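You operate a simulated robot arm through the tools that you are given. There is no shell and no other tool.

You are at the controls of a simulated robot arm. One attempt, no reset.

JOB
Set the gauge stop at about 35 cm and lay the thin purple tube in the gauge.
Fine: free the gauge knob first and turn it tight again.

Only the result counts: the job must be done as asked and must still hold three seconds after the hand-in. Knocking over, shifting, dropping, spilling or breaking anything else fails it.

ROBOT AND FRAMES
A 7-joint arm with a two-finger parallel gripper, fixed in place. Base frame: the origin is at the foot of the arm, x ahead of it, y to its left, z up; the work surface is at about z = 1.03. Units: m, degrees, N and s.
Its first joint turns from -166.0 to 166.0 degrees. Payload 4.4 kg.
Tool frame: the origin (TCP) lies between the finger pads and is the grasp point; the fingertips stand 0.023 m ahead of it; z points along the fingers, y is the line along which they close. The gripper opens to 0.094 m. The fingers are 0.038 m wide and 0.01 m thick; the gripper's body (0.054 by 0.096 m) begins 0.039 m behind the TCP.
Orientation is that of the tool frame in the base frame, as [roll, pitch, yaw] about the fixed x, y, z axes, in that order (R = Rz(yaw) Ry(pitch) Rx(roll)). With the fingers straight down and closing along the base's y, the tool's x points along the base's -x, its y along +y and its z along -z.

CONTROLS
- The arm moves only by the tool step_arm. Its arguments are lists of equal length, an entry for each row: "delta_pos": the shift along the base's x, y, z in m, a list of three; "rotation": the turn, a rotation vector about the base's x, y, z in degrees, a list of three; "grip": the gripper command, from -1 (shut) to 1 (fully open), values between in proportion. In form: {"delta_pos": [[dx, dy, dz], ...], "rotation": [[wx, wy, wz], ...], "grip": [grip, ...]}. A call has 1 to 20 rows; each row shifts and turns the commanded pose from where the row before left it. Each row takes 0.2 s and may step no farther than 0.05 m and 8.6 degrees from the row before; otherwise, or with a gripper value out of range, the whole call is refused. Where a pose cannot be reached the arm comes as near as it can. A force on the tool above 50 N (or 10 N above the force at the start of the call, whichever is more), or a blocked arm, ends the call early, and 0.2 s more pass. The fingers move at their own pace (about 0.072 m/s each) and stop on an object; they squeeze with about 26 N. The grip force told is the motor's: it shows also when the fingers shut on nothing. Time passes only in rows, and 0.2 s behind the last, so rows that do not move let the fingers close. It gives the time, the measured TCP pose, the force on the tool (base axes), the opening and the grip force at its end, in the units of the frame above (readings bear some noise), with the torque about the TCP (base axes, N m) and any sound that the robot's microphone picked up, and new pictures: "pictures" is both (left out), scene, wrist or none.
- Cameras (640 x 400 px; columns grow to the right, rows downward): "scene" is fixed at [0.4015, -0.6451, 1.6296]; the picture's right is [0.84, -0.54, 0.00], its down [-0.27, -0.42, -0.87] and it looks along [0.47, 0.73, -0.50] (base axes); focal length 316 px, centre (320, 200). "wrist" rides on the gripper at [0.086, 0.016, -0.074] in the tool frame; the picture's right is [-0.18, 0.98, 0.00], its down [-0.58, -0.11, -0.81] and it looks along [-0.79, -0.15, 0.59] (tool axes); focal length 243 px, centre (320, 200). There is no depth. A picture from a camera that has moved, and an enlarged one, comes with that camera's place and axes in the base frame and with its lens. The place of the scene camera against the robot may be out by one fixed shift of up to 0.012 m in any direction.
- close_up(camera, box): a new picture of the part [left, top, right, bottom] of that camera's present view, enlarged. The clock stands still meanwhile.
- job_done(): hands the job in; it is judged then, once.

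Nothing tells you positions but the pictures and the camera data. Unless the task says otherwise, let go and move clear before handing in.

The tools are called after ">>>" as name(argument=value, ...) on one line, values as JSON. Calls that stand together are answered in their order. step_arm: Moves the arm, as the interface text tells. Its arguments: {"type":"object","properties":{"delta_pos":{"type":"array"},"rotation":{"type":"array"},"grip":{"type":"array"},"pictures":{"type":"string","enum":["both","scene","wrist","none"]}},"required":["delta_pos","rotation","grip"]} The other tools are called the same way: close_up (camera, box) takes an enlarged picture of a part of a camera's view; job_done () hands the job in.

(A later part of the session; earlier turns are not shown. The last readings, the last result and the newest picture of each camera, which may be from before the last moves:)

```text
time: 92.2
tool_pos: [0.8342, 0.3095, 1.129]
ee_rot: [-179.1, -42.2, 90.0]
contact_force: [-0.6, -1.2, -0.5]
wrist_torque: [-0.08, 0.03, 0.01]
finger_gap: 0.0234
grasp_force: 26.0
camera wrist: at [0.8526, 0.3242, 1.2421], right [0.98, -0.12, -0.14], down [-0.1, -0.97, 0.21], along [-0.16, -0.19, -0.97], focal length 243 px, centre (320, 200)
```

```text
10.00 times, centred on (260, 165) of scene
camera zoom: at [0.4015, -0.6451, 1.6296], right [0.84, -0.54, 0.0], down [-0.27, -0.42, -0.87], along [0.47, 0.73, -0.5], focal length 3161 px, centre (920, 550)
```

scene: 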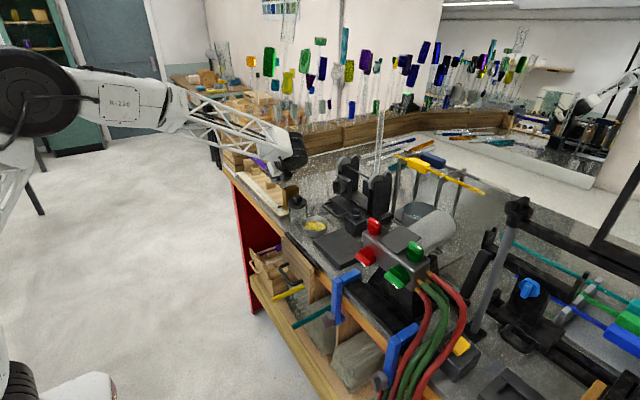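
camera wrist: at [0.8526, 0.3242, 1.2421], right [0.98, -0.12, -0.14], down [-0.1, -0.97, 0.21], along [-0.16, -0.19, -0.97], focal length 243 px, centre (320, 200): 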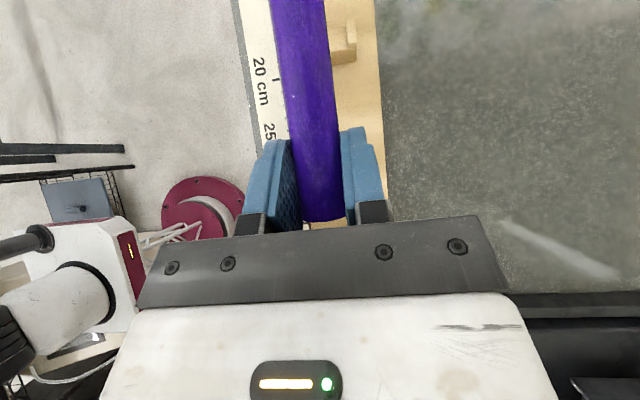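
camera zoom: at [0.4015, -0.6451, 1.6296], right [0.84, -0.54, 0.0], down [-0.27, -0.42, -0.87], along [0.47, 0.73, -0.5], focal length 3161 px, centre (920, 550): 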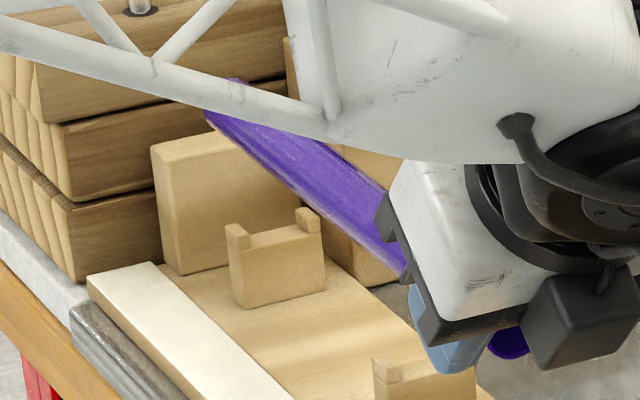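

I re-triangulated the rests more carefully: prong tops at z ≈ 1.07, notch centre x ≈ 0.842, rests at y ≈ 0.394 and 0.543. I'll shift the tube +7.5 mm in x, lower to just above the prongs, and check.

>>> step_arm(delta_pos=[[0.0075, 0, 0], [0, 0, -0.012], [0, 0, -0.012], [0, 0, 0]], rotation=[[0, 0, 0], [0, 0, 0], [0, 0, 0], [0, 0, 0]], grip=[-1, -1, -1, -1])

>>> close_up(camera="wrist", box=[250, 0, 430, 120])

>>> close_up(camera="scene", box=[240, 145, 280, 185])

>>> close_up(camera="scene", box=[255, 155, 315, 215])

```text
time: 93.2
tool_pos: [0.8432, 0.3115, 1.1055]
ee_rot: [-179.1, -42.1, 90.0]
contact_force: [0.0, 0.3, -0.6]
wrist_torque: [-0.15, -0.03, -0.02]
finger_gap: 0.0234
grasp_force: 26.1
camera wrist: at [0.859, 0.3248, 1.219], right [0.98, -0.12, -0.14], down [-0.1, -0.97, 0.21], along [-0.16, -0.19, -0.97], focal length 243 px, centre (320, 200)
```

scene: 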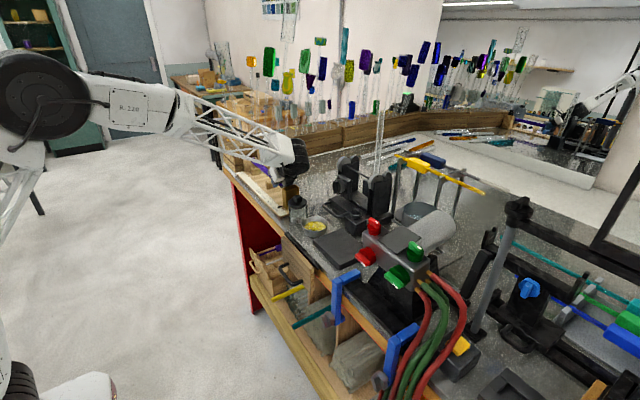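
wrist: 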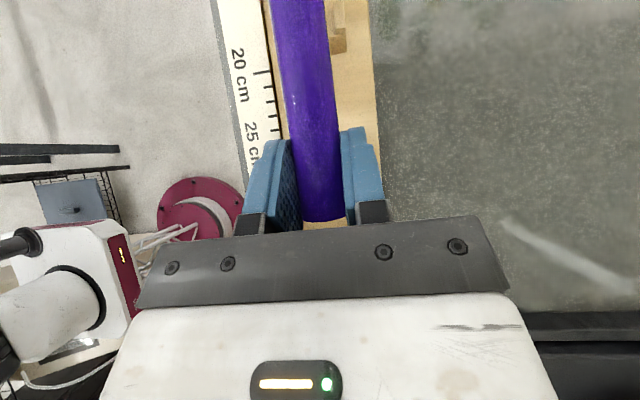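

```text
3.33 times, centred on (340, 60) of wrist
camera zoom: at [0.859, 0.3248, 1.219], right [0.98, -0.12, -0.14], down [-0.1, -0.97, 0.21], along [-0.16, -0.19, -0.97], focal length 809 px, centre (253, 667)
```

zoom: 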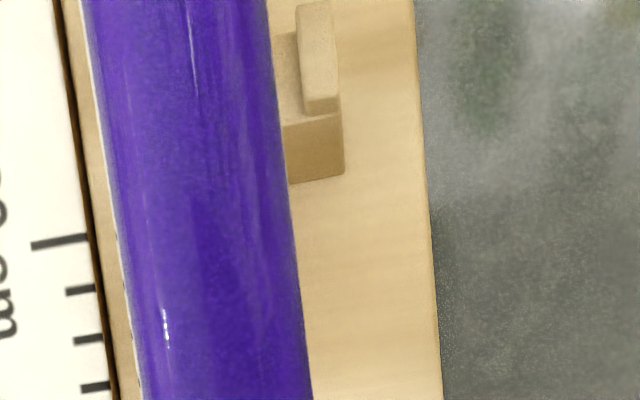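

```text
10.00 times, centred on (260, 165) of scene
camera zoom: at [0.4015, -0.6451, 1.6296], right [0.84, -0.54, 0.0], down [-0.27, -0.42, -0.87], along [0.47, 0.73, -0.5], focal length 3161 px, centre (920, 550)
```

zoom: 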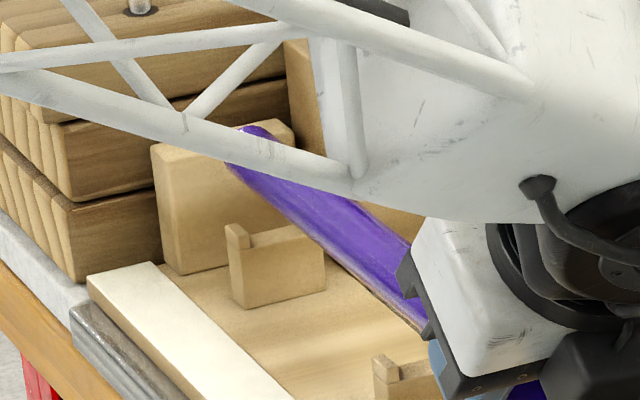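

```text
6.67 times, centred on (285, 185) of scene
camera zoom: at [0.4015, -0.6451, 1.6296], right [0.84, -0.54, 0.0], down [-0.27, -0.42, -0.87], along [0.47, 0.73, -0.5], focal length 2108 px, centre (553, 300)
```

zoom: 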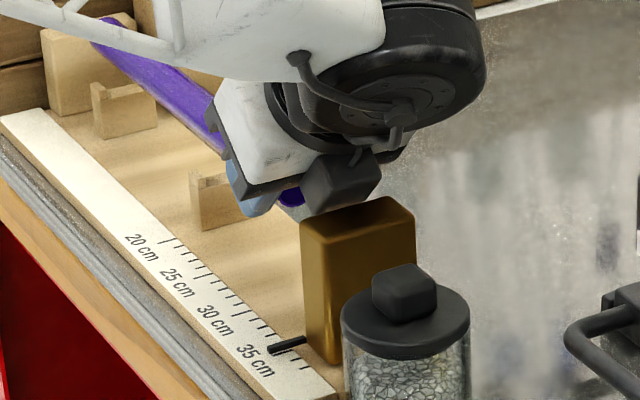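

>>> close_up(camera="scene", box=[250, 153, 270, 168])

>>> close_up(camera="scene", box=[270, 165, 295, 185])

>>> close_up(camera="wrist", box=[270, 0, 370, 60])

```text
16.00 times, centred on (260, 160) of scene
camera zoom: at [0.4015, -0.6451, 1.6296], right [0.84, -0.54, 0.0], down [-0.27, -0.42, -0.87], along [0.47, 0.73, -0.5], focal length 5058 px, centre (1280, 832)
```

zoom: 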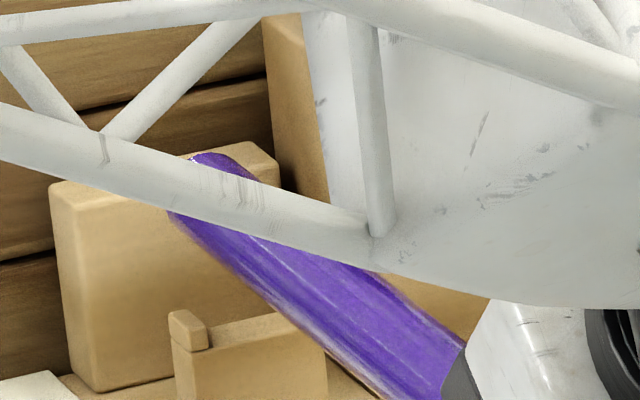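

```text
16.00 times, centred on (282, 175) of scene
camera zoom: at [0.4015, -0.6451, 1.6296], right [0.84, -0.54, 0.0], down [-0.27, -0.42, -0.87], along [0.47, 0.73, -0.5], focal length 5058 px, centre (920, 600)
```

zoom: 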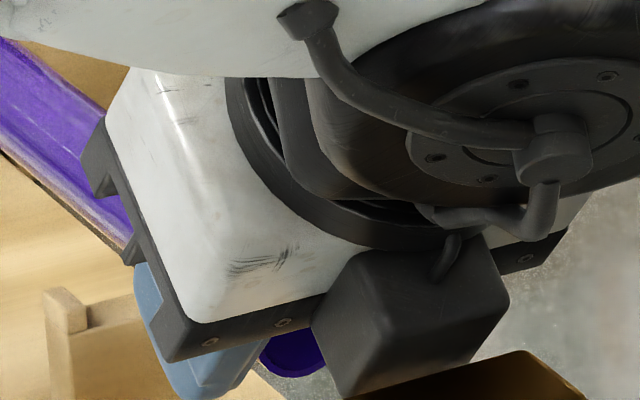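

```text
6.40 times, centred on (320, 30) of wrist
camera zoom: at [0.859, 0.3248, 1.219], right [0.98, -0.12, -0.14], down [-0.1, -0.97, 0.21], along [-0.16, -0.19, -0.97], focal length 1553 px, centre (320, 1288)
```

zoom: 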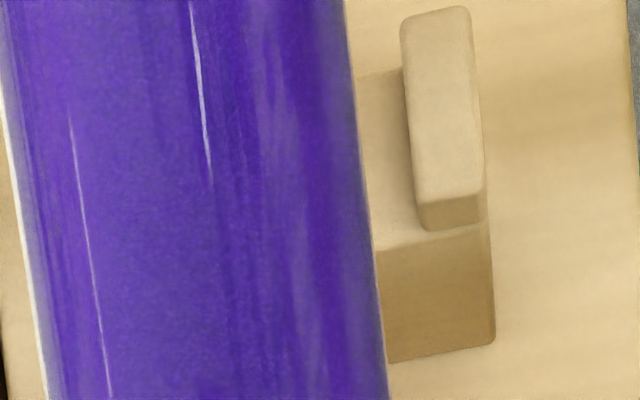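

The tube's far end clears the end block by about 1 cm. However, a box on the back of the gripper would hit the brass stop before the tube seats, because I'm holding it only 2 cm from its end. The safest fix is to set the tube back in its groove on the rods, sticking out further, and re-grip about 6 cm from its end. First I'll lift straight up and retrace the path.

>>> step_arm(delta_pos=[[0, 0, 0.02], [0, 0, 0.04], [0, 0, 0.045], [0, 0, 0.045], [0, 0, 0.045], [0, 0, 0.045], [-0.03, -0.01, 0], [-0.03, -0.01, 0], [-0.03, -0.01, 0], [-0.03, -0.01, 0], [-0.03, -0.01, 0], [-0.03, -0.028, 0], [-0.03, -0.028, 0], [-0.03, -0.028, 0], [-0.03, -0.028, 0], [-0.03, -0.028, 0], [-0.03, -0.028, 0], [-0.03, -0.028, 0], [0, 0, 0]], rotation=[[0, 0, 0], [0, 0, 0], [0, 0, 0], [0, 0, 0], [0, 0, 0], [0, 0, 0], [0, 0, 0], [0, 0, 0], [0, 0, 0], [0, 0, 0], [0, 0, 0], [0, 0, 0], [0, 0, 0], [0, 0, 0], [0, 0, 0], [0, 0, 0], [0, 0, 0], [0, 0, 0], [0, 0, 0]], grip=[-1, -1, -1, -1, -1, -1, -1, -1, -1, -1, -1, -1, -1, -1, -1, -1, -1, -1, -1], pictures="scene")

>>> close_up(camera="scene", box=[235, 120, 315, 220])

```text
time: 97.2
tool_pos: [0.4818, 0.0675, 1.3481]
ee_rot: [-179.0, -42.1, 90.0]
contact_force: [0.0, -0.3, -0.9]
wrist_torque: [-0.13, 0.02, -0.04]
finger_gap: 0.0235
grasp_force: 25.7
```

scene: 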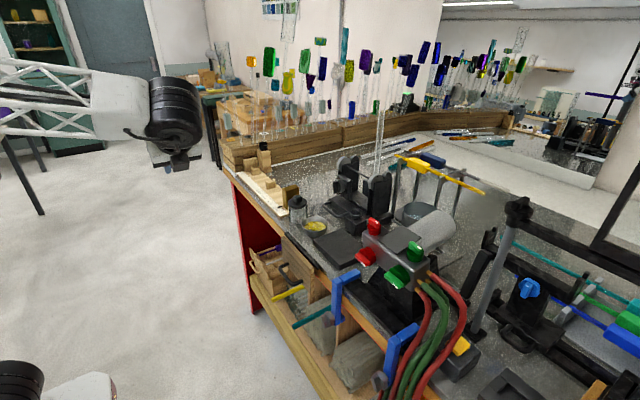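

```text
4.00 times, centred on (275, 170) of scene
camera zoom: at [0.4015, -0.6451, 1.6296], right [0.84, -0.54, 0.0], down [-0.27, -0.42, -0.87], along [0.47, 0.73, -0.5], focal length 1265 px, centre (500, 320)
```

zoom: 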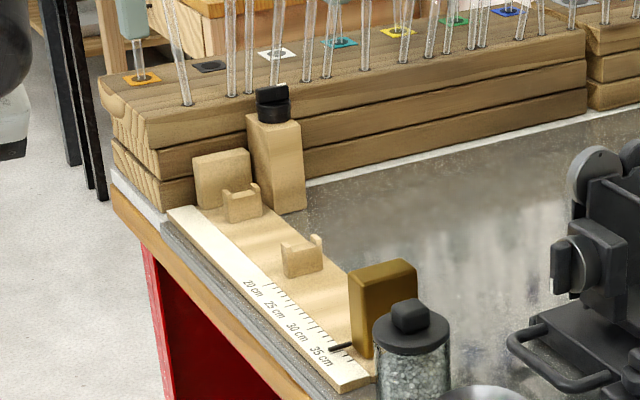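

The stop is untouched. I'll continue retracing: down in front of the bench, then turn the tube back to point along +x.

>>> step_arm(delta_pos=[[-0.0023, -0.0112, -0.0438], [-0.0023, -0.0112, -0.0438], [-0.0023, -0.0112, -0.0438], [-0.0023, -0.0112, -0.0438], [-0.0023, -0.0112, -0.0438], [-0.0023, -0.0112, -0.0438], [-0.0023, -0.0112, -0.0438], [-0.0023, -0.0112, -0.0438], [-0.0023, -0.0112, -0.0438], [-0.0023, -0.0112, -0.0438], [-0.0023, -0.0112, -0.0438]], rotation=[[0, 0, 0], [0, 0, 0], [0, 0, 0], [0, 0, 0], [0, 0, 0], [0, 0, 0], [0, 0, 0], [0, 0, 0], [0, 0, 0], [0, 0, 0], [0, 0, 0]], grip=[-1, -1, -1, -1, -1, -1, -1, -1, -1, -1, -1], pictures="none")

>>> step_arm(delta_pos=[[0, 0, -0.01], [0, 0, -0.01], [0, 0, -0.01], [0, 0, -0.01], [0, 0, -0.01], [0, 0, -0.01], [0, 0, -0.01], [0.01, 0, -0.01], [0.01, 0, -0.01], [0.01, 0, -0.01], [0.01, 0, -0.01]], rotation=[[0, 0, -8.16], [0, 0, -8.16], [0, 0, -8.16], [0, 0, -8.16], [0, 0, -8.16], [0, 0, -8.16], [0, 0, -8.16], [0, 0, -8.16], [0, 0, -8.16], [0, 0, -8.16], [0, 0, -8.16]], grip=[-1, -1, -1, -1, -1, -1, -1, -1, -1, -1, -1])

```text
time: 99.5
tool_pos: [0.4561, -0.0581, 0.8654]
ee_rot: [-179.1, -42.2, 90.0]
contact_force: [0.0, -0.4, -0.2]
wrist_torque: [-0.08, -0.01, 0.02]
finger_gap: 0.0234
grasp_force: 26.3
```

```text
time: 102.0
tool_pos: [0.4973, -0.0581, 0.7547]
ee_rot: [-179.1, -42.2, 0.1]
contact_force: [-1.2, -0.7, -0.9]
wrist_torque: [0.01, 0.04, -0.01]
finger_gap: 0.0234
grasp_force: 25.7
camera wrist: at [0.5115, -0.0749, 0.8669], right [-0.12, -0.98, -0.14], down [-0.97, 0.09, 0.21], along [-0.19, 0.16, -0.97], focal length 243 px, centre (320, 200)
```

scene: 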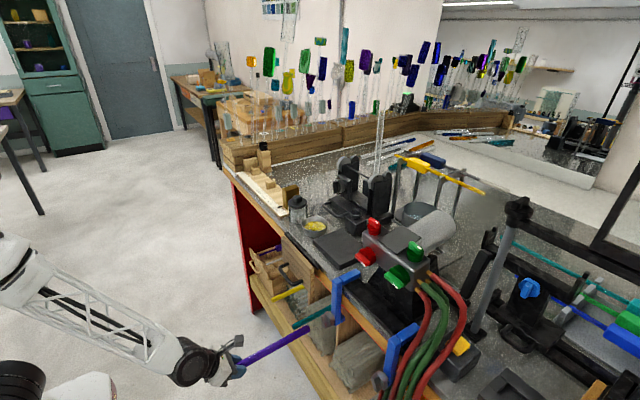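
wrist: 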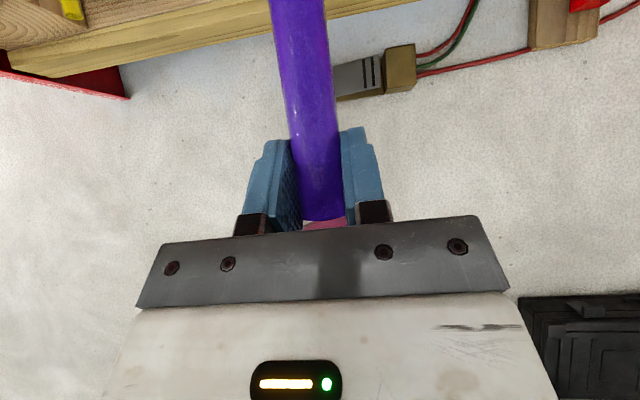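

Good. I'll take the tube back in over the rods, about 5 cm further out than before, stopping above the groove.

>>> step_arm(delta_pos=[[0.03, 0, -0.03], [0.03, 0, -0.03], [0.03, 0, -0.03], [0.03, 0, -0.03], [0.03, 0, -0.03], [0.03, 0, -0.03], [0.03, 0, -0.02], [0.028, 0, -0.005], [0.028, 0, -0.005], [0.028, 0, -0.008], [0.026, 0, -0.008], [0, 0, 0]], rotation=[[0, 0, 0], [0, 0, 0], [0, 0, 0], [0, 0, 0], [0, 0, 0], [0, 0, 0], [0, 0, 0], [0, 0, 0], [0, 0, 0], [0, 0, 0], [0, 0, 0], [0, 0, 0]], grip=[-1, -1, -1, -1, -1, -1, -1, -1, -1, -1, -1, -1])

>>> close_up(camera="scene", box=[290, 300, 400, 390])

>>> close_up(camera="wrist", box=[200, 0, 440, 220])

```text
time: 104.5
tool_pos: [0.8181, -0.0579, 0.5277]
ee_rot: [-179.1, -42.1, 0.3]
contact_force: [0.5, 1.2, -0.2]
wrist_torque: [0.0, 0.09, -0.01]
finger_gap: 0.0233
grasp_force: 25.9
camera wrist: at [0.8327, -0.0752, 0.6406], right [-0.12, -0.98, -0.14], down [-0.97, 0.09, 0.21], along [-0.19, 0.16, -0.97], focal length 243 px, centre (320, 200)
```

scene: 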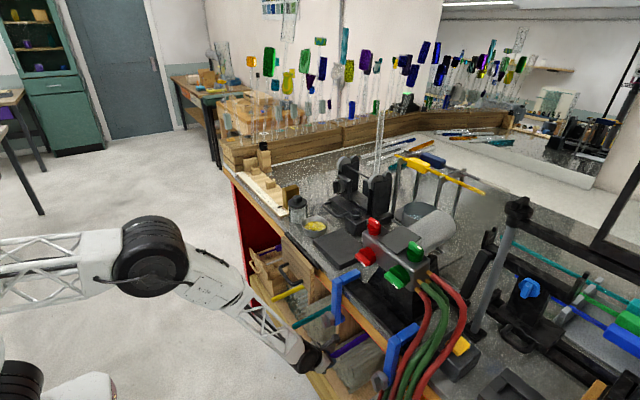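
wrist: 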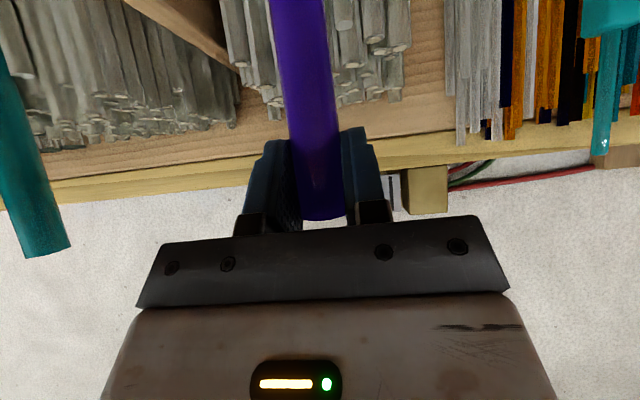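

```text
4.44 times, centred on (345, 345) of scene
camera zoom: at [0.4015, -0.6451, 1.6296], right [0.84, -0.54, 0.0], down [-0.27, -0.42, -0.87], along [0.47, 0.73, -0.5], focal length 1405 px, centre (209, -444)
```

zoom: 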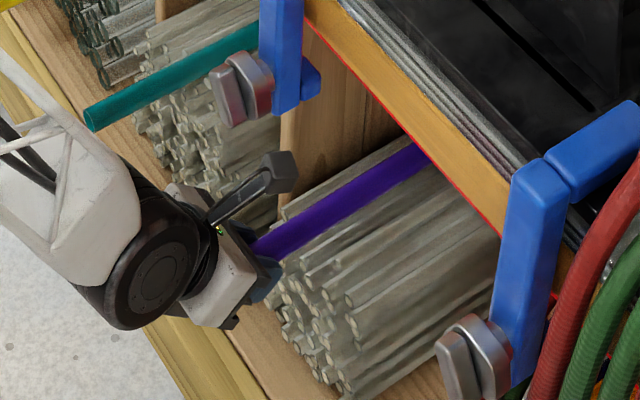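

```text
1.82 times, centred on (320, 110) of wrist
camera zoom: at [0.8327, -0.0752, 0.6406], right [-0.12, -0.98, -0.14], down [-0.97, 0.09, 0.21], along [-0.19, 0.16, -0.97], focal length 441 px, centre (320, 364)
```

zoom: 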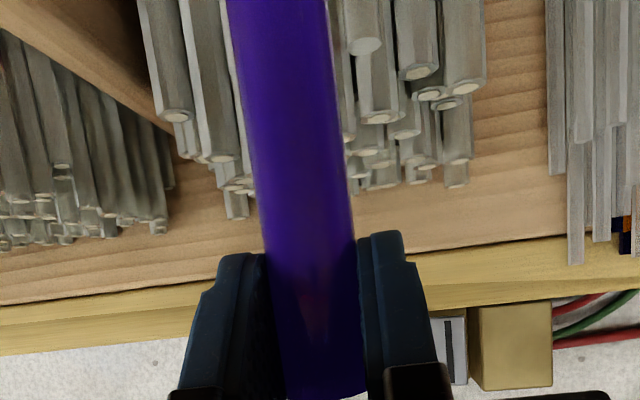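

Now I'll lower it gently onto the rods, watching the contact force.

>>> step_arm(delta_pos=[[0, 0, -0.012], [0, 0, -0.012], [0, 0, -0.008], [0, 0, 0]], rotation=[[0, 0, 0], [0, 0, 0], [0, 0, 0], [0, 0, 0]], grip=[-1, -1, -1, -1], pictures="none")

>>> step_arm(delta_pos=[[0, 0, -0.003], [0, 0, -0.003], [0, 0, 0]], rotation=[[0, 0, 0], [0, 0, 0], [0, 0, 0]], grip=[-1, -1, -1], pictures="none")

```text
time: 105.5
tool_pos: [0.817, -0.0584, 0.4974]
ee_rot: [-179.1, -42.2, 0.3]
contact_force: [-0.2, -0.1, -1.3]
wrist_torque: [-0.02, 0.07, 0.01]
finger_gap: 0.0233
grasp_force: 26.2
```

```text
time: 106.3
tool_pos: [0.8186, -0.0568, 0.4908]
ee_rot: [-179.1, -42.1, 0.3]
contact_force: [1.2, 0.0, -0.6]
wrist_torque: [0.03, 0.07, -0.01]
finger_gap: 0.0234
grasp_force: 25.7
```

>>> step_arm(delta_pos=[[0, 0, -0.002], [0, 0, -0.002], [0, 0, 0]], rotation=[[0, 0, 0], [0, 0, 0], [0, 0, 0]], grip=[-1, -1, -1], pictures="wrist")

>>> close_up(camera="wrist", box=[200, 0, 440, 220])

```text
time: 107.2
tool_pos: [0.8175, -0.0571, 0.4879]
ee_rot: [-179.2, -42.1, 0.3]
contact_force: [0.4, 0.2, -0.1]
wrist_torque: [0.0, 0.09, -0.01]
finger_gap: 0.0232
grasp_force: 25.7
camera wrist: at [0.8313, -0.0745, 0.5995], right [-0.12, -0.98, -0.14], down [-0.97, 0.09, 0.21], along [-0.19, 0.16, -0.97], focal length 243 px, centre (320, 200)
```

wrist: 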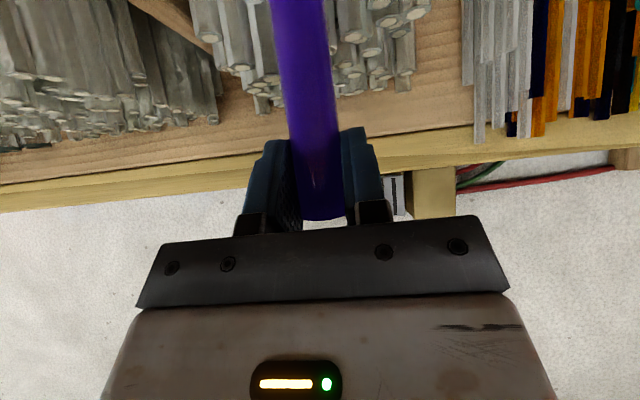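

```text
1.82 times, centred on (320, 110) of wrist
camera zoom: at [0.8313, -0.0745, 0.5995], right [-0.12, -0.98, -0.14], down [-0.97, 0.09, 0.21], along [-0.19, 0.16, -0.97], focal length 441 px, centre (320, 364)
```

zoom: 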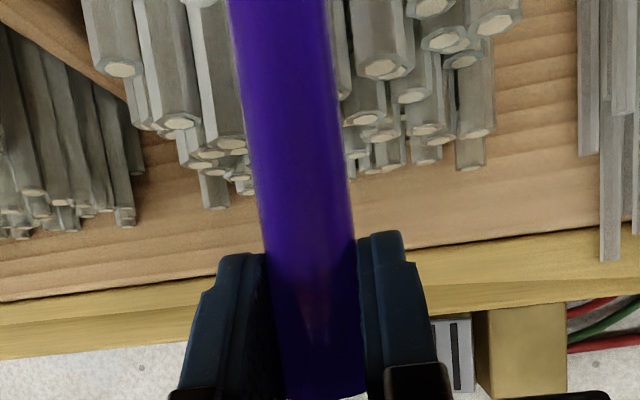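

>>> step_arm(delta_pos=[[0, 0, -0.0015], [0, 0, -0.0015], [0, 0, 0]], rotation=[[0, 0, 0], [0, 0, 0], [0, 0, 0]], grip=[-1, -1, -1], pictures="none")

>>> step_arm(delta_pos=[[0, 0, -0.0015], [0, 0, 0]], rotation=[[0, 0, 0], [0, 0, 0]], grip=[-1, -1], pictures="none")

```text
time: 108.0
tool_pos: [0.8174, -0.0569, 0.4855]
ee_rot: [-179.1, -42.2, 0.2]
contact_force: [2.2, -1.2, 7.0]
wrist_torque: [0.02, -0.64, -0.07]
finger_gap: 0.0236
grasp_force: 25.7
```

```text
time: 108.5
tool_pos: [0.8162, -0.0569, 0.4822]
ee_rot: [-179.1, -42.1, 0.4]
contact_force: [0.0, -1.7, 4.1]
wrist_torque: [0.01, -0.34, -0.12]
finger_gap: 0.0228
grasp_force: 26.7
```

The tube is resting on the rods again (4–7 N upward). I'll open the fingers gently and rise clear.

>>> step_arm(delta_pos=[[0, 0, 0.001], [0, 0, 0], [0, 0, 0], [0, 0, 0.01], [0, 0, 0.02], [0, 0, 0.02], [0, 0, 0]], rotation=[[0, 0, 0], [0, 0, 0], [0, 0, 0], [0, 0, 0], [0, 0, 0], [0, 0, 0], [0, 0, 0]], grip=[-0.4, -0.1, -0.05, -0.05, -0.05, -0.05, -0.05])

>>> close_up(camera="wrist", box=[200, 0, 440, 220])

>>> close_up(camera="scene", box=[290, 300, 400, 390])

```text
time: 110.2
tool_pos: [0.8175, -0.0562, 0.5341]
ee_rot: [-179.1, -42.1, 0.3]
contact_force: [-0.7, 0.3, -0.8]
wrist_torque: [-0.02, 0.03, 0.03]
finger_gap: 0.0448
grasp_force: 0.0
camera wrist: at [0.8318, -0.0732, 0.6464], right [-0.12, -0.98, -0.14], down [-0.97, 0.09, 0.21], along [-0.19, 0.16, -0.97], focal length 243 px, centre (320, 200)
```

scene: 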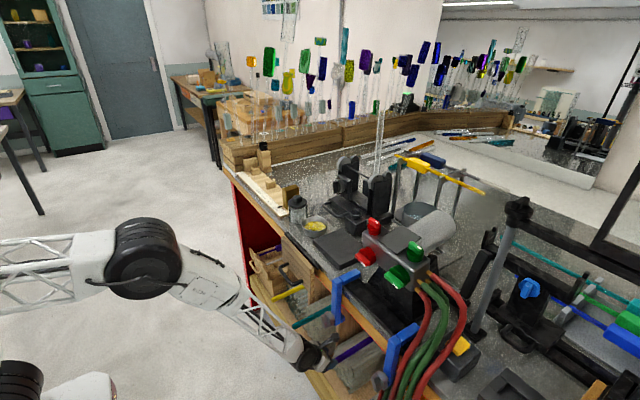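
wrist: 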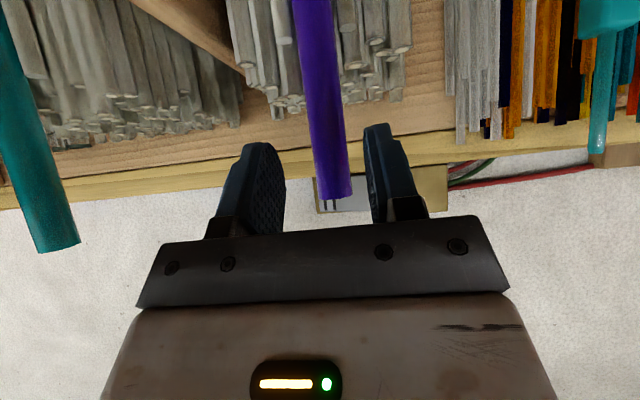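

```text
1.82 times, centred on (320, 110) of wrist
camera zoom: at [0.8318, -0.0732, 0.6464], right [-0.12, -0.98, -0.14], down [-0.97, 0.09, 0.21], along [-0.19, 0.16, -0.97], focal length 441 px, centre (320, 364)
```

zoom: 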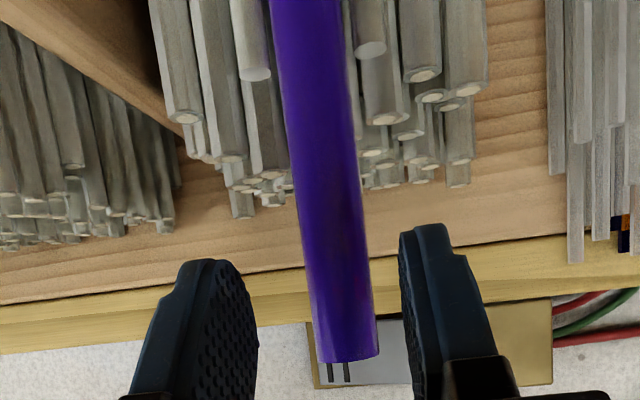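

```text
4.44 times, centred on (345, 345) of scene
camera zoom: at [0.4015, -0.6451, 1.6296], right [0.84, -0.54, 0.0], down [-0.27, -0.42, -0.87], along [0.47, 0.73, -0.5], focal length 1405 px, centre (209, -444)
```

zoom: 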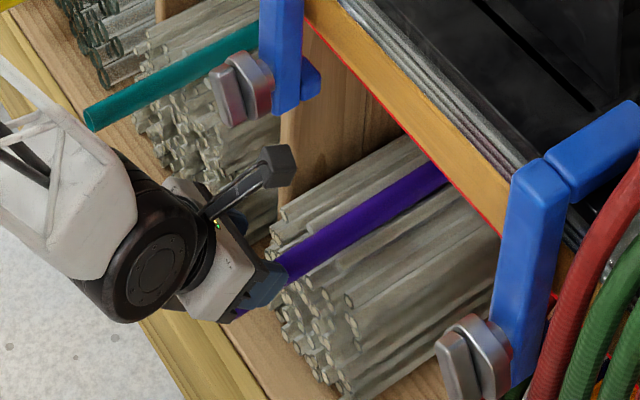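

The tube lies stable on the rods with its near end at x ≈ 0.80. I'll move forward about 4 cm and lower around it for a grip 6 cm from the end.

>>> step_arm(delta_pos=[[0.02, 0, 0], [0.0225, -0.0005, 0], [0, 0, -0.015], [0, 0, -0.015], [0, 0, -0.008], [0, 0, 0]], rotation=[[0, 0, 0], [0, 0, 0], [0, 0, 0], [0, 0, 0], [0, 0, 0], [0, 0, 0]], grip=[-0.05, -0.05, -0.05, -0.1, -0.15, -0.15], pictures="wrist")

>>> close_up(camera="wrist", box=[200, 0, 440, 240])

```text
time: 111.5
tool_pos: [0.8612, -0.0567, 0.4966]
ee_rot: [-179.1, -42.1, 0.3]
contact_force: [1.0, 0.1, -0.4]
wrist_torque: [0.04, 0.01, 0.0]
finger_gap: 0.0402
grasp_force: 0.1
camera wrist: at [0.8745, -0.0747, 0.6084], right [-0.12, -0.98, -0.14], down [-0.97, 0.09, 0.21], along [-0.19, 0.16, -0.97], focal length 243 px, centre (320, 200)
```

wrist: 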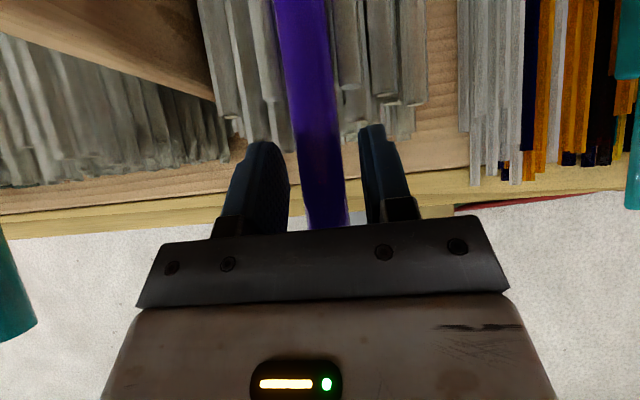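

```text
1.67 times, centred on (320, 120) of wrist
camera zoom: at [0.8745, -0.0747, 0.6084], right [-0.12, -0.98, -0.14], down [-0.97, 0.09, 0.21], along [-0.19, 0.16, -0.97], focal length 404 px, centre (320, 333)
```

zoom: 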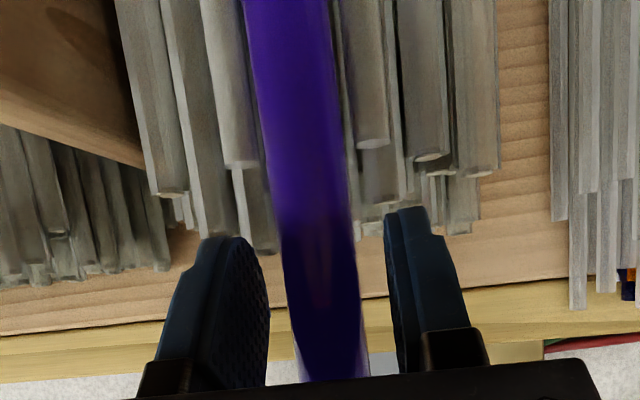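

>>> step_arm(delta_pos=[[0, 0, -0.004], [0, 0, -0.004], [0, 0, -0.002], [0, 0, 0]], rotation=[[0, 0, 0], [0, 0, 0], [0, 0, 0], [0, 0, 0]], grip=[-0.15, -0.15, -0.15, -0.15], pictures="none")

>>> step_arm(delta_pos=[[0, 0, 0], [0, 0, 0], [0, 0, 0], [0, 0, 0]], rotation=[[0, 0, 0], [0, 0, 0], [0, 0, 0], [0, 0, 0]], grip=[-0.4, -1, -1, -1], pictures="wrist")

```text
time: 112.5
tool_pos: [0.8596, -0.0582, 0.4847]
ee_rot: [-179.1, -42.0, 0.2]
contact_force: [0.3, -0.4, 0.3]
wrist_torque: [-0.01, -0.02, 0.02]
finger_gap: 0.0398
grasp_force: 0.0
```

```text
time: 113.5
tool_pos: [0.859, -0.0566, 0.4855]
ee_rot: [-179.2, -42.1, 0.3]
contact_force: [1.0, 0.2, -0.3]
wrist_torque: [0.02, 0.01, -0.04]
finger_gap: 0.0228
grasp_force: 25.6
camera wrist: at [0.8739, -0.0746, 0.5977], right [-0.12, -0.98, -0.14], down [-0.97, 0.09, 0.21], along [-0.19, 0.16, -0.97], focal length 243 px, centre (320, 200)
```

wrist: 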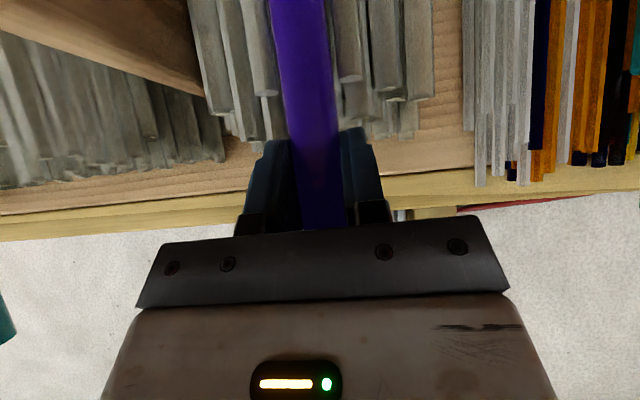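

The gap reads 22.8 mm, slightly under the full diameter. I'll reopen, go 3.5 mm lower and grip again so it's surely past the widest point.

>>> step_arm(delta_pos=[[0, 0, 0], [0, 0, 0], [0, 0, -0.002], [0, 0, -0.0015], [0, 0, 0]], rotation=[[0, 0, 0], [0, 0, 0], [0, 0, 0], [0, 0, 0], [0, 0, 0]], grip=[-0.2, -0.2, -0.2, -0.2, -0.2], pictures="none")

>>> step_arm(delta_pos=[[0, 0, 0], [0, 0, 0], [0, 0, 0], [0, 0, 0]], rotation=[[0, 0, 0], [0, 0, 0], [0, 0, 0], [0, 0, 0]], grip=[-0.4, -1, -1, -1], pictures="none")

```text
time: 114.8
tool_pos: [0.8592, -0.0574, 0.481]
ee_rot: [-179.1, -42.0, 0.3]
contact_force: [0.4, 0.7, 0.1]
wrist_torque: [0.02, -0.01, 0.02]
finger_gap: 0.0377
grasp_force: 0.0
```

```text
time: 115.8
tool_pos: [0.8595, -0.0572, 0.4808]
ee_rot: [-179.1, -42.1, 0.3]
contact_force: [-1.2, 0.8, 0.0]
wrist_torque: [0.01, 0.03, 0.06]
finger_gap: 0.0228
grasp_force: 25.7
```

The same reading, so that is the true width here. I'll lift slowly.

>>> step_arm(delta_pos=[[0, 0, 0.003], [0, 0, 0.005], [0, 0, 0.008], [0, 0, 0.012], [0, 0, 0]], rotation=[[0, 0, 0], [0, 0, 0], [0, 0, 0], [0, 0, 0], [0, 0, 0]], grip=[-1, -1, -1, -1, -1], pictures="wrist")

>>> close_up(camera="scene", box=[290, 300, 400, 390])

```text
time: 117.0
tool_pos: [0.859, -0.0579, 0.5091]
ee_rot: [-179.0, -42.0, 0.3]
contact_force: [-0.3, 0.4, 0.1]
wrist_torque: [-0.02, 0.06, -0.01]
finger_gap: 0.0228
grasp_force: 26.3
camera wrist: at [0.8732, -0.0749, 0.6228], right [-0.12, -0.98, -0.14], down [-0.97, 0.09, 0.21], along [-0.19, 0.16, -0.97], focal length 243 px, centre (320, 200)
```

wrist: 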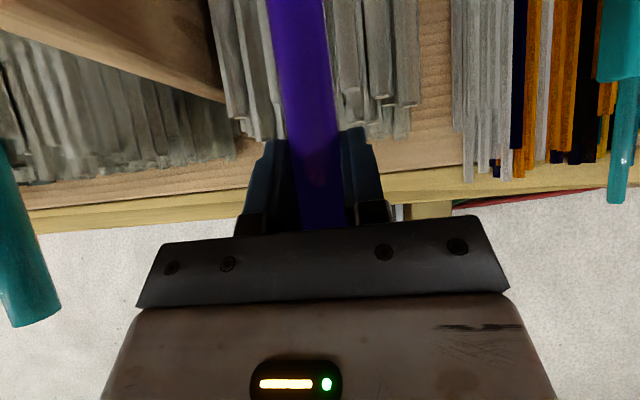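

```text
4.44 times, centred on (345, 345) of scene
camera zoom: at [0.4015, -0.6451, 1.6296], right [0.84, -0.54, 0.0], down [-0.27, -0.42, -0.87], along [0.47, 0.73, -0.5], focal length 1405 px, centre (209, -444)
```

zoom: 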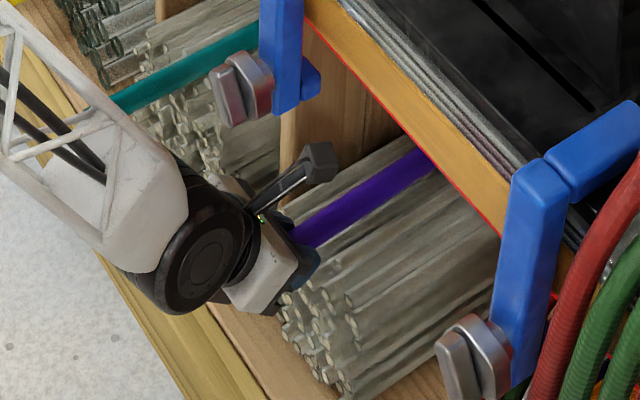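

It's held firmly with its near end about 6 cm behind the fingers. I'll draw it out and up as before.

>>> step_arm(delta_pos=[[0, 0, 0.02], [-0.01, 0, 0.02], [-0.03, 0, 0.002], [-0.03, 0, 0.002], [-0.03, 0, 0.002], [-0.03, 0, 0.002], [-0.03, 0, 0.002], [-0.03, 0, 0.025], [-0.03, 0, 0.03], [-0.03, 0, 0.03], [-0.03, 0, 0.03], [-0.03, 0, 0.03], [-0.03, 0, 0.03], [-0.025, 0, 0.02], [0, 0, 0]], rotation=[[0, 0, 0], [0, 0, 0], [0, 0, 0], [0, 0, 0], [0, 0, 0], [0, 0, 0], [0, 0, 0], [0, 0, 0], [0, 0, 0], [0, 0, 0], [0, 0, 0], [0, 0, 0], [0, 0, 0], [0, 0, 0], [0, 0, 0]], grip=[-1, -1, -1, -1, -1, -1, -1, -1, -1, -1, -1, -1, -1, -1, -1])

>>> close_up(camera="scene", box=[170, 290, 350, 400])

```text
time: 120.2
tool_pos: [0.493, -0.0552, 0.7551]
ee_rot: [-179.2, -42.2, 0.3]
contact_force: [-0.3, -0.4, -1.1]
wrist_torque: [0.02, 0.09, 0.01]
finger_gap: 0.0228
grasp_force: 26.0
camera wrist: at [0.508, -0.0726, 0.867], right [-0.12, -0.98, -0.14], down [-0.97, 0.09, 0.21], along [-0.19, 0.16, -0.97], focal length 243 px, centre (320, 200)
```

scene: 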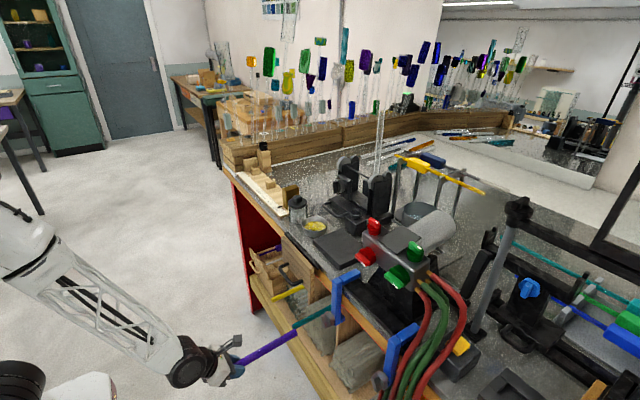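
wrist: 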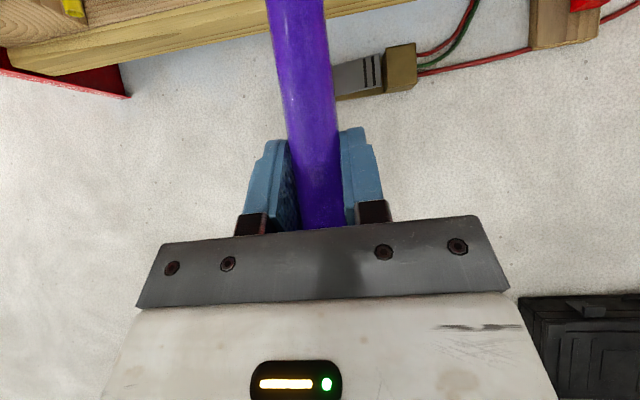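

```text
3.56 times, centred on (260, 345) of scene
camera zoom: at [0.4015, -0.6451, 1.6296], right [0.84, -0.54, 0.0], down [-0.27, -0.42, -0.87], along [0.47, 0.73, -0.5], focal length 1124 px, centre (533, -316)
```

zoom: 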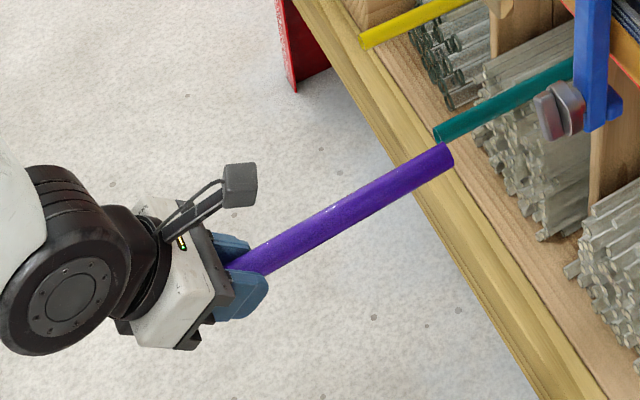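

The tube is out with about 20 cm ahead of the fingers and 6 cm behind. I'll turn it to +y, raise it and carry it back to the gauge.

>>> step_arm(delta_pos=[[-0.01, 0, 0.01], [-0.01, 0, 0.01], [-0.01, 0, 0.01], [-0.01, 0, 0.01], [0, 0, 0.01], [0, 0, 0.01], [0, 0, 0.01], [0, 0, 0.01], [0, 0, 0.01], [0, 0, 0.01], [0, 0, 0.01]], rotation=[[0, 0, 8.16], [0, 0, 8.16], [0, 0, 8.16], [0, 0, 8.16], [0, 0, 8.16], [0, 0, 8.16], [0, 0, 8.16], [0, 0, 8.16], [0, 0, 8.16], [0, 0, 8.16], [0, 0, 8.16]], grip=[-1, -1, -1, -1, -1, -1, -1, -1, -1, -1, -1], pictures="none")

>>> step_arm(delta_pos=[[0, 0.01, 0.044], [0, 0.01, 0.044], [0, 0.01, 0.044], [0, 0.01, 0.044], [0, 0.01, 0.044], [0, 0.01, 0.044], [0, 0.01, 0.044], [0, 0.01, 0.044], [0, 0.01, 0.044], [0, 0.01, 0.044], [0, 0.01, 0.04], [0.03, 0.03, 0], [0.03, 0.03, 0], [0.03, 0.03, 0], [0.03, 0.03, 0], [0.03, 0.03, 0], [0.03, 0.03, 0], [0.03, 0.03, 0], [0, 0, 0]], rotation=[[0, 0, 0], [0, 0, 0], [0, 0, 0], [0, 0, 0], [0, 0, 0], [0, 0, 0], [0, 0, 0], [0, 0, 0], [0, 0, 0], [0, 0, 0], [0, 0, 0], [0, 0, 0], [0, 0, 0], [0, 0, 0], [0, 0, 0], [0, 0, 0], [0, 0, 0], [0, 0, 0], [0, 0, 0]], grip=[-1, -1, -1, -1, -1, -1, -1, -1, -1, -1, -1, -1, -1, -1, -1, -1, -1, -1, -1])

```text
time: 122.5
tool_pos: [0.4553, -0.0568, 0.8648]
ee_rot: [-179.1, -42.0, 90.1]
contact_force: [-0.6, 0.6, -1.1]
wrist_torque: [-0.05, 0.01, 0.0]
finger_gap: 0.023
grasp_force: 26.4
```

```text
time: 126.5
tool_pos: [0.6663, 0.2597, 1.3438]
ee_rot: [-179.0, -42.1, 90.1]
contact_force: [-0.2, 0.9, -0.6]
wrist_torque: [-0.06, 0.0, 0.0]
finger_gap: 0.0226
grasp_force: 26.1
camera wrist: at [0.6837, 0.276, 1.457], right [0.98, -0.13, -0.14], down [-0.1, -0.97, 0.21], along [-0.16, -0.19, -0.97], focal length 243 px, centre (320, 200)
```

scene: 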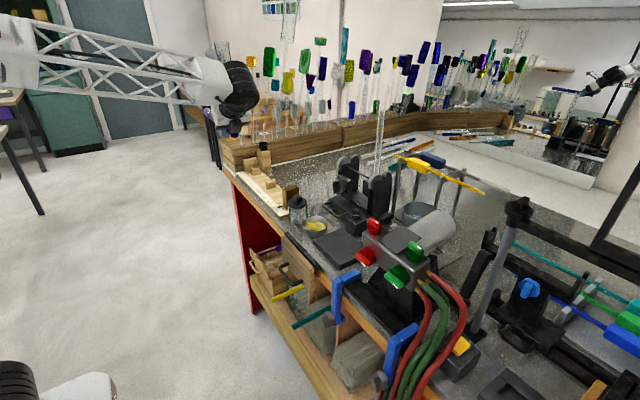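
wrist: 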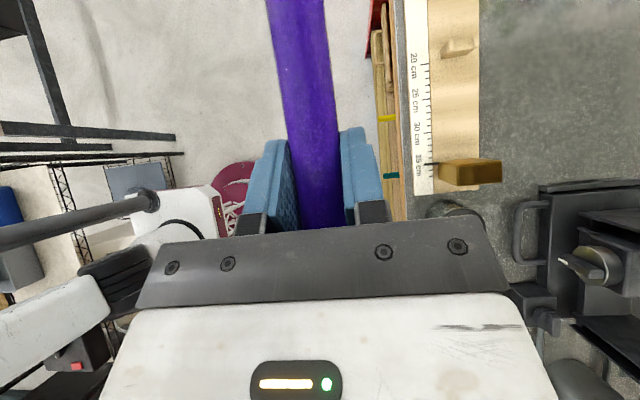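

>>> step_arm(delta_pos=[[0.0351, 0.0151, -0.0188], [0.0351, 0.0151, -0.0188], [0.0351, 0.0151, -0.0188], [0.0351, 0.0151, -0.0188], [0.0353, 0.0151, -0.0188], [0, 0.005, -0.03], [0, 0.005, -0.03], [0, 0.005, -0.03], [0, 0.004, -0.03], [0, 0, 0]], rotation=[[0, 0, 0], [0, 0, 0], [0, 0, 0], [0, 0, 0], [0, 0, 0], [0, 0, 0], [0, 0, 0], [0, 0, 0], [0, 0, 0], [0, 0, 0]], grip=[-1, -1, -1, -1, -1, -1, -1, -1, -1, -1])

>>> close_up(camera="wrist", box=[250, 0, 430, 140])

>>> close_up(camera="scene", box=[240, 145, 310, 205])

>>> close_up(camera="scene", box=[250, 145, 275, 165])

```text
time: 128.8
tool_pos: [0.8398, 0.3585, 1.131]
ee_rot: [-179.0, -42.1, 90.0]
contact_force: [0.5, -0.2, -1.2]
wrist_torque: [-0.05, 0.05, 0.03]
finger_gap: 0.0228
grasp_force: 26.2
camera wrist: at [0.8579, 0.3714, 1.2433], right [0.98, -0.12, -0.14], down [-0.09, -0.97, 0.21], along [-0.16, -0.19, -0.97], focal length 243 px, centre (320, 200)
```

scene: 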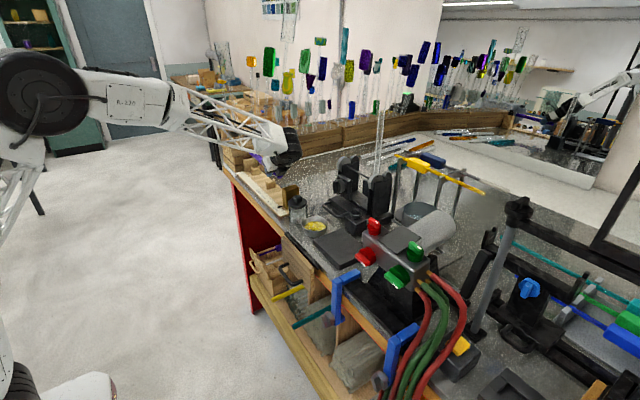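
wrist: 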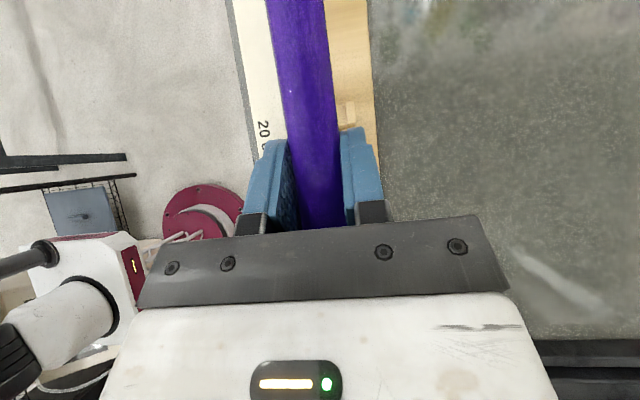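

```text
2.86 times, centred on (340, 70) of wrist
camera zoom: at [0.8579, 0.3714, 1.2433], right [0.98, -0.12, -0.14], down [-0.09, -0.97, 0.21], along [-0.16, -0.19, -0.97], focal length 693 px, centre (263, 571)
```

zoom: 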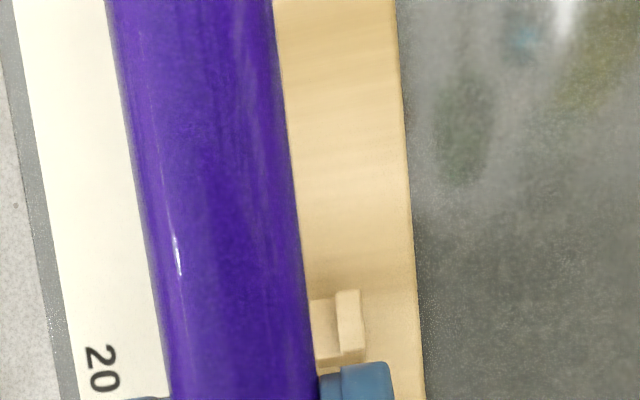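

```text
6.67 times, centred on (275, 175) of scene
camera zoom: at [0.4015, -0.6451, 1.6296], right [0.84, -0.54, 0.0], down [-0.27, -0.42, -0.87], along [0.47, 0.73, -0.5], focal length 2108 px, centre (620, 367)
```

zoom: 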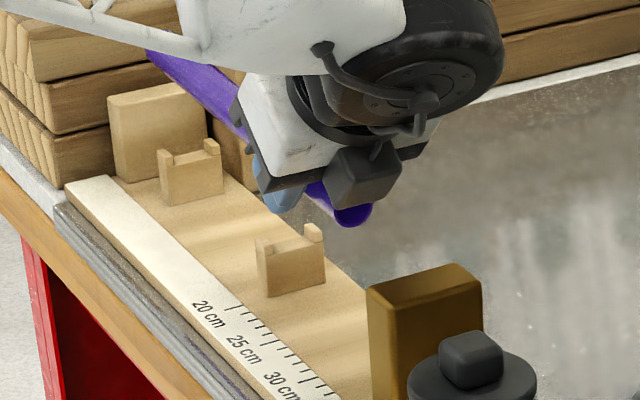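

```text
16.00 times, centred on (262, 155) of scene
camera zoom: at [0.4015, -0.6451, 1.6296], right [0.84, -0.54, 0.0], down [-0.27, -0.42, -0.87], along [0.47, 0.73, -0.5], focal length 5058 px, centre (1240, 920)
```

zoom: 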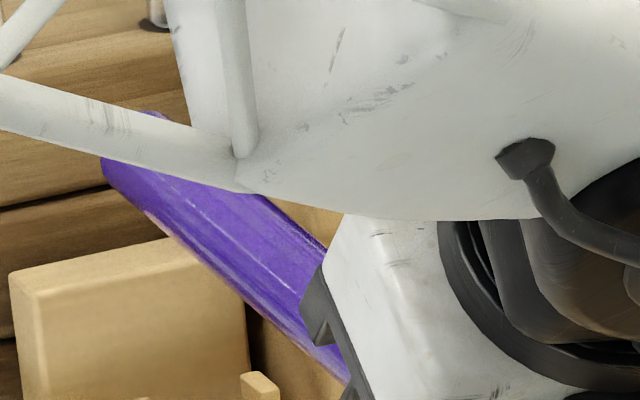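

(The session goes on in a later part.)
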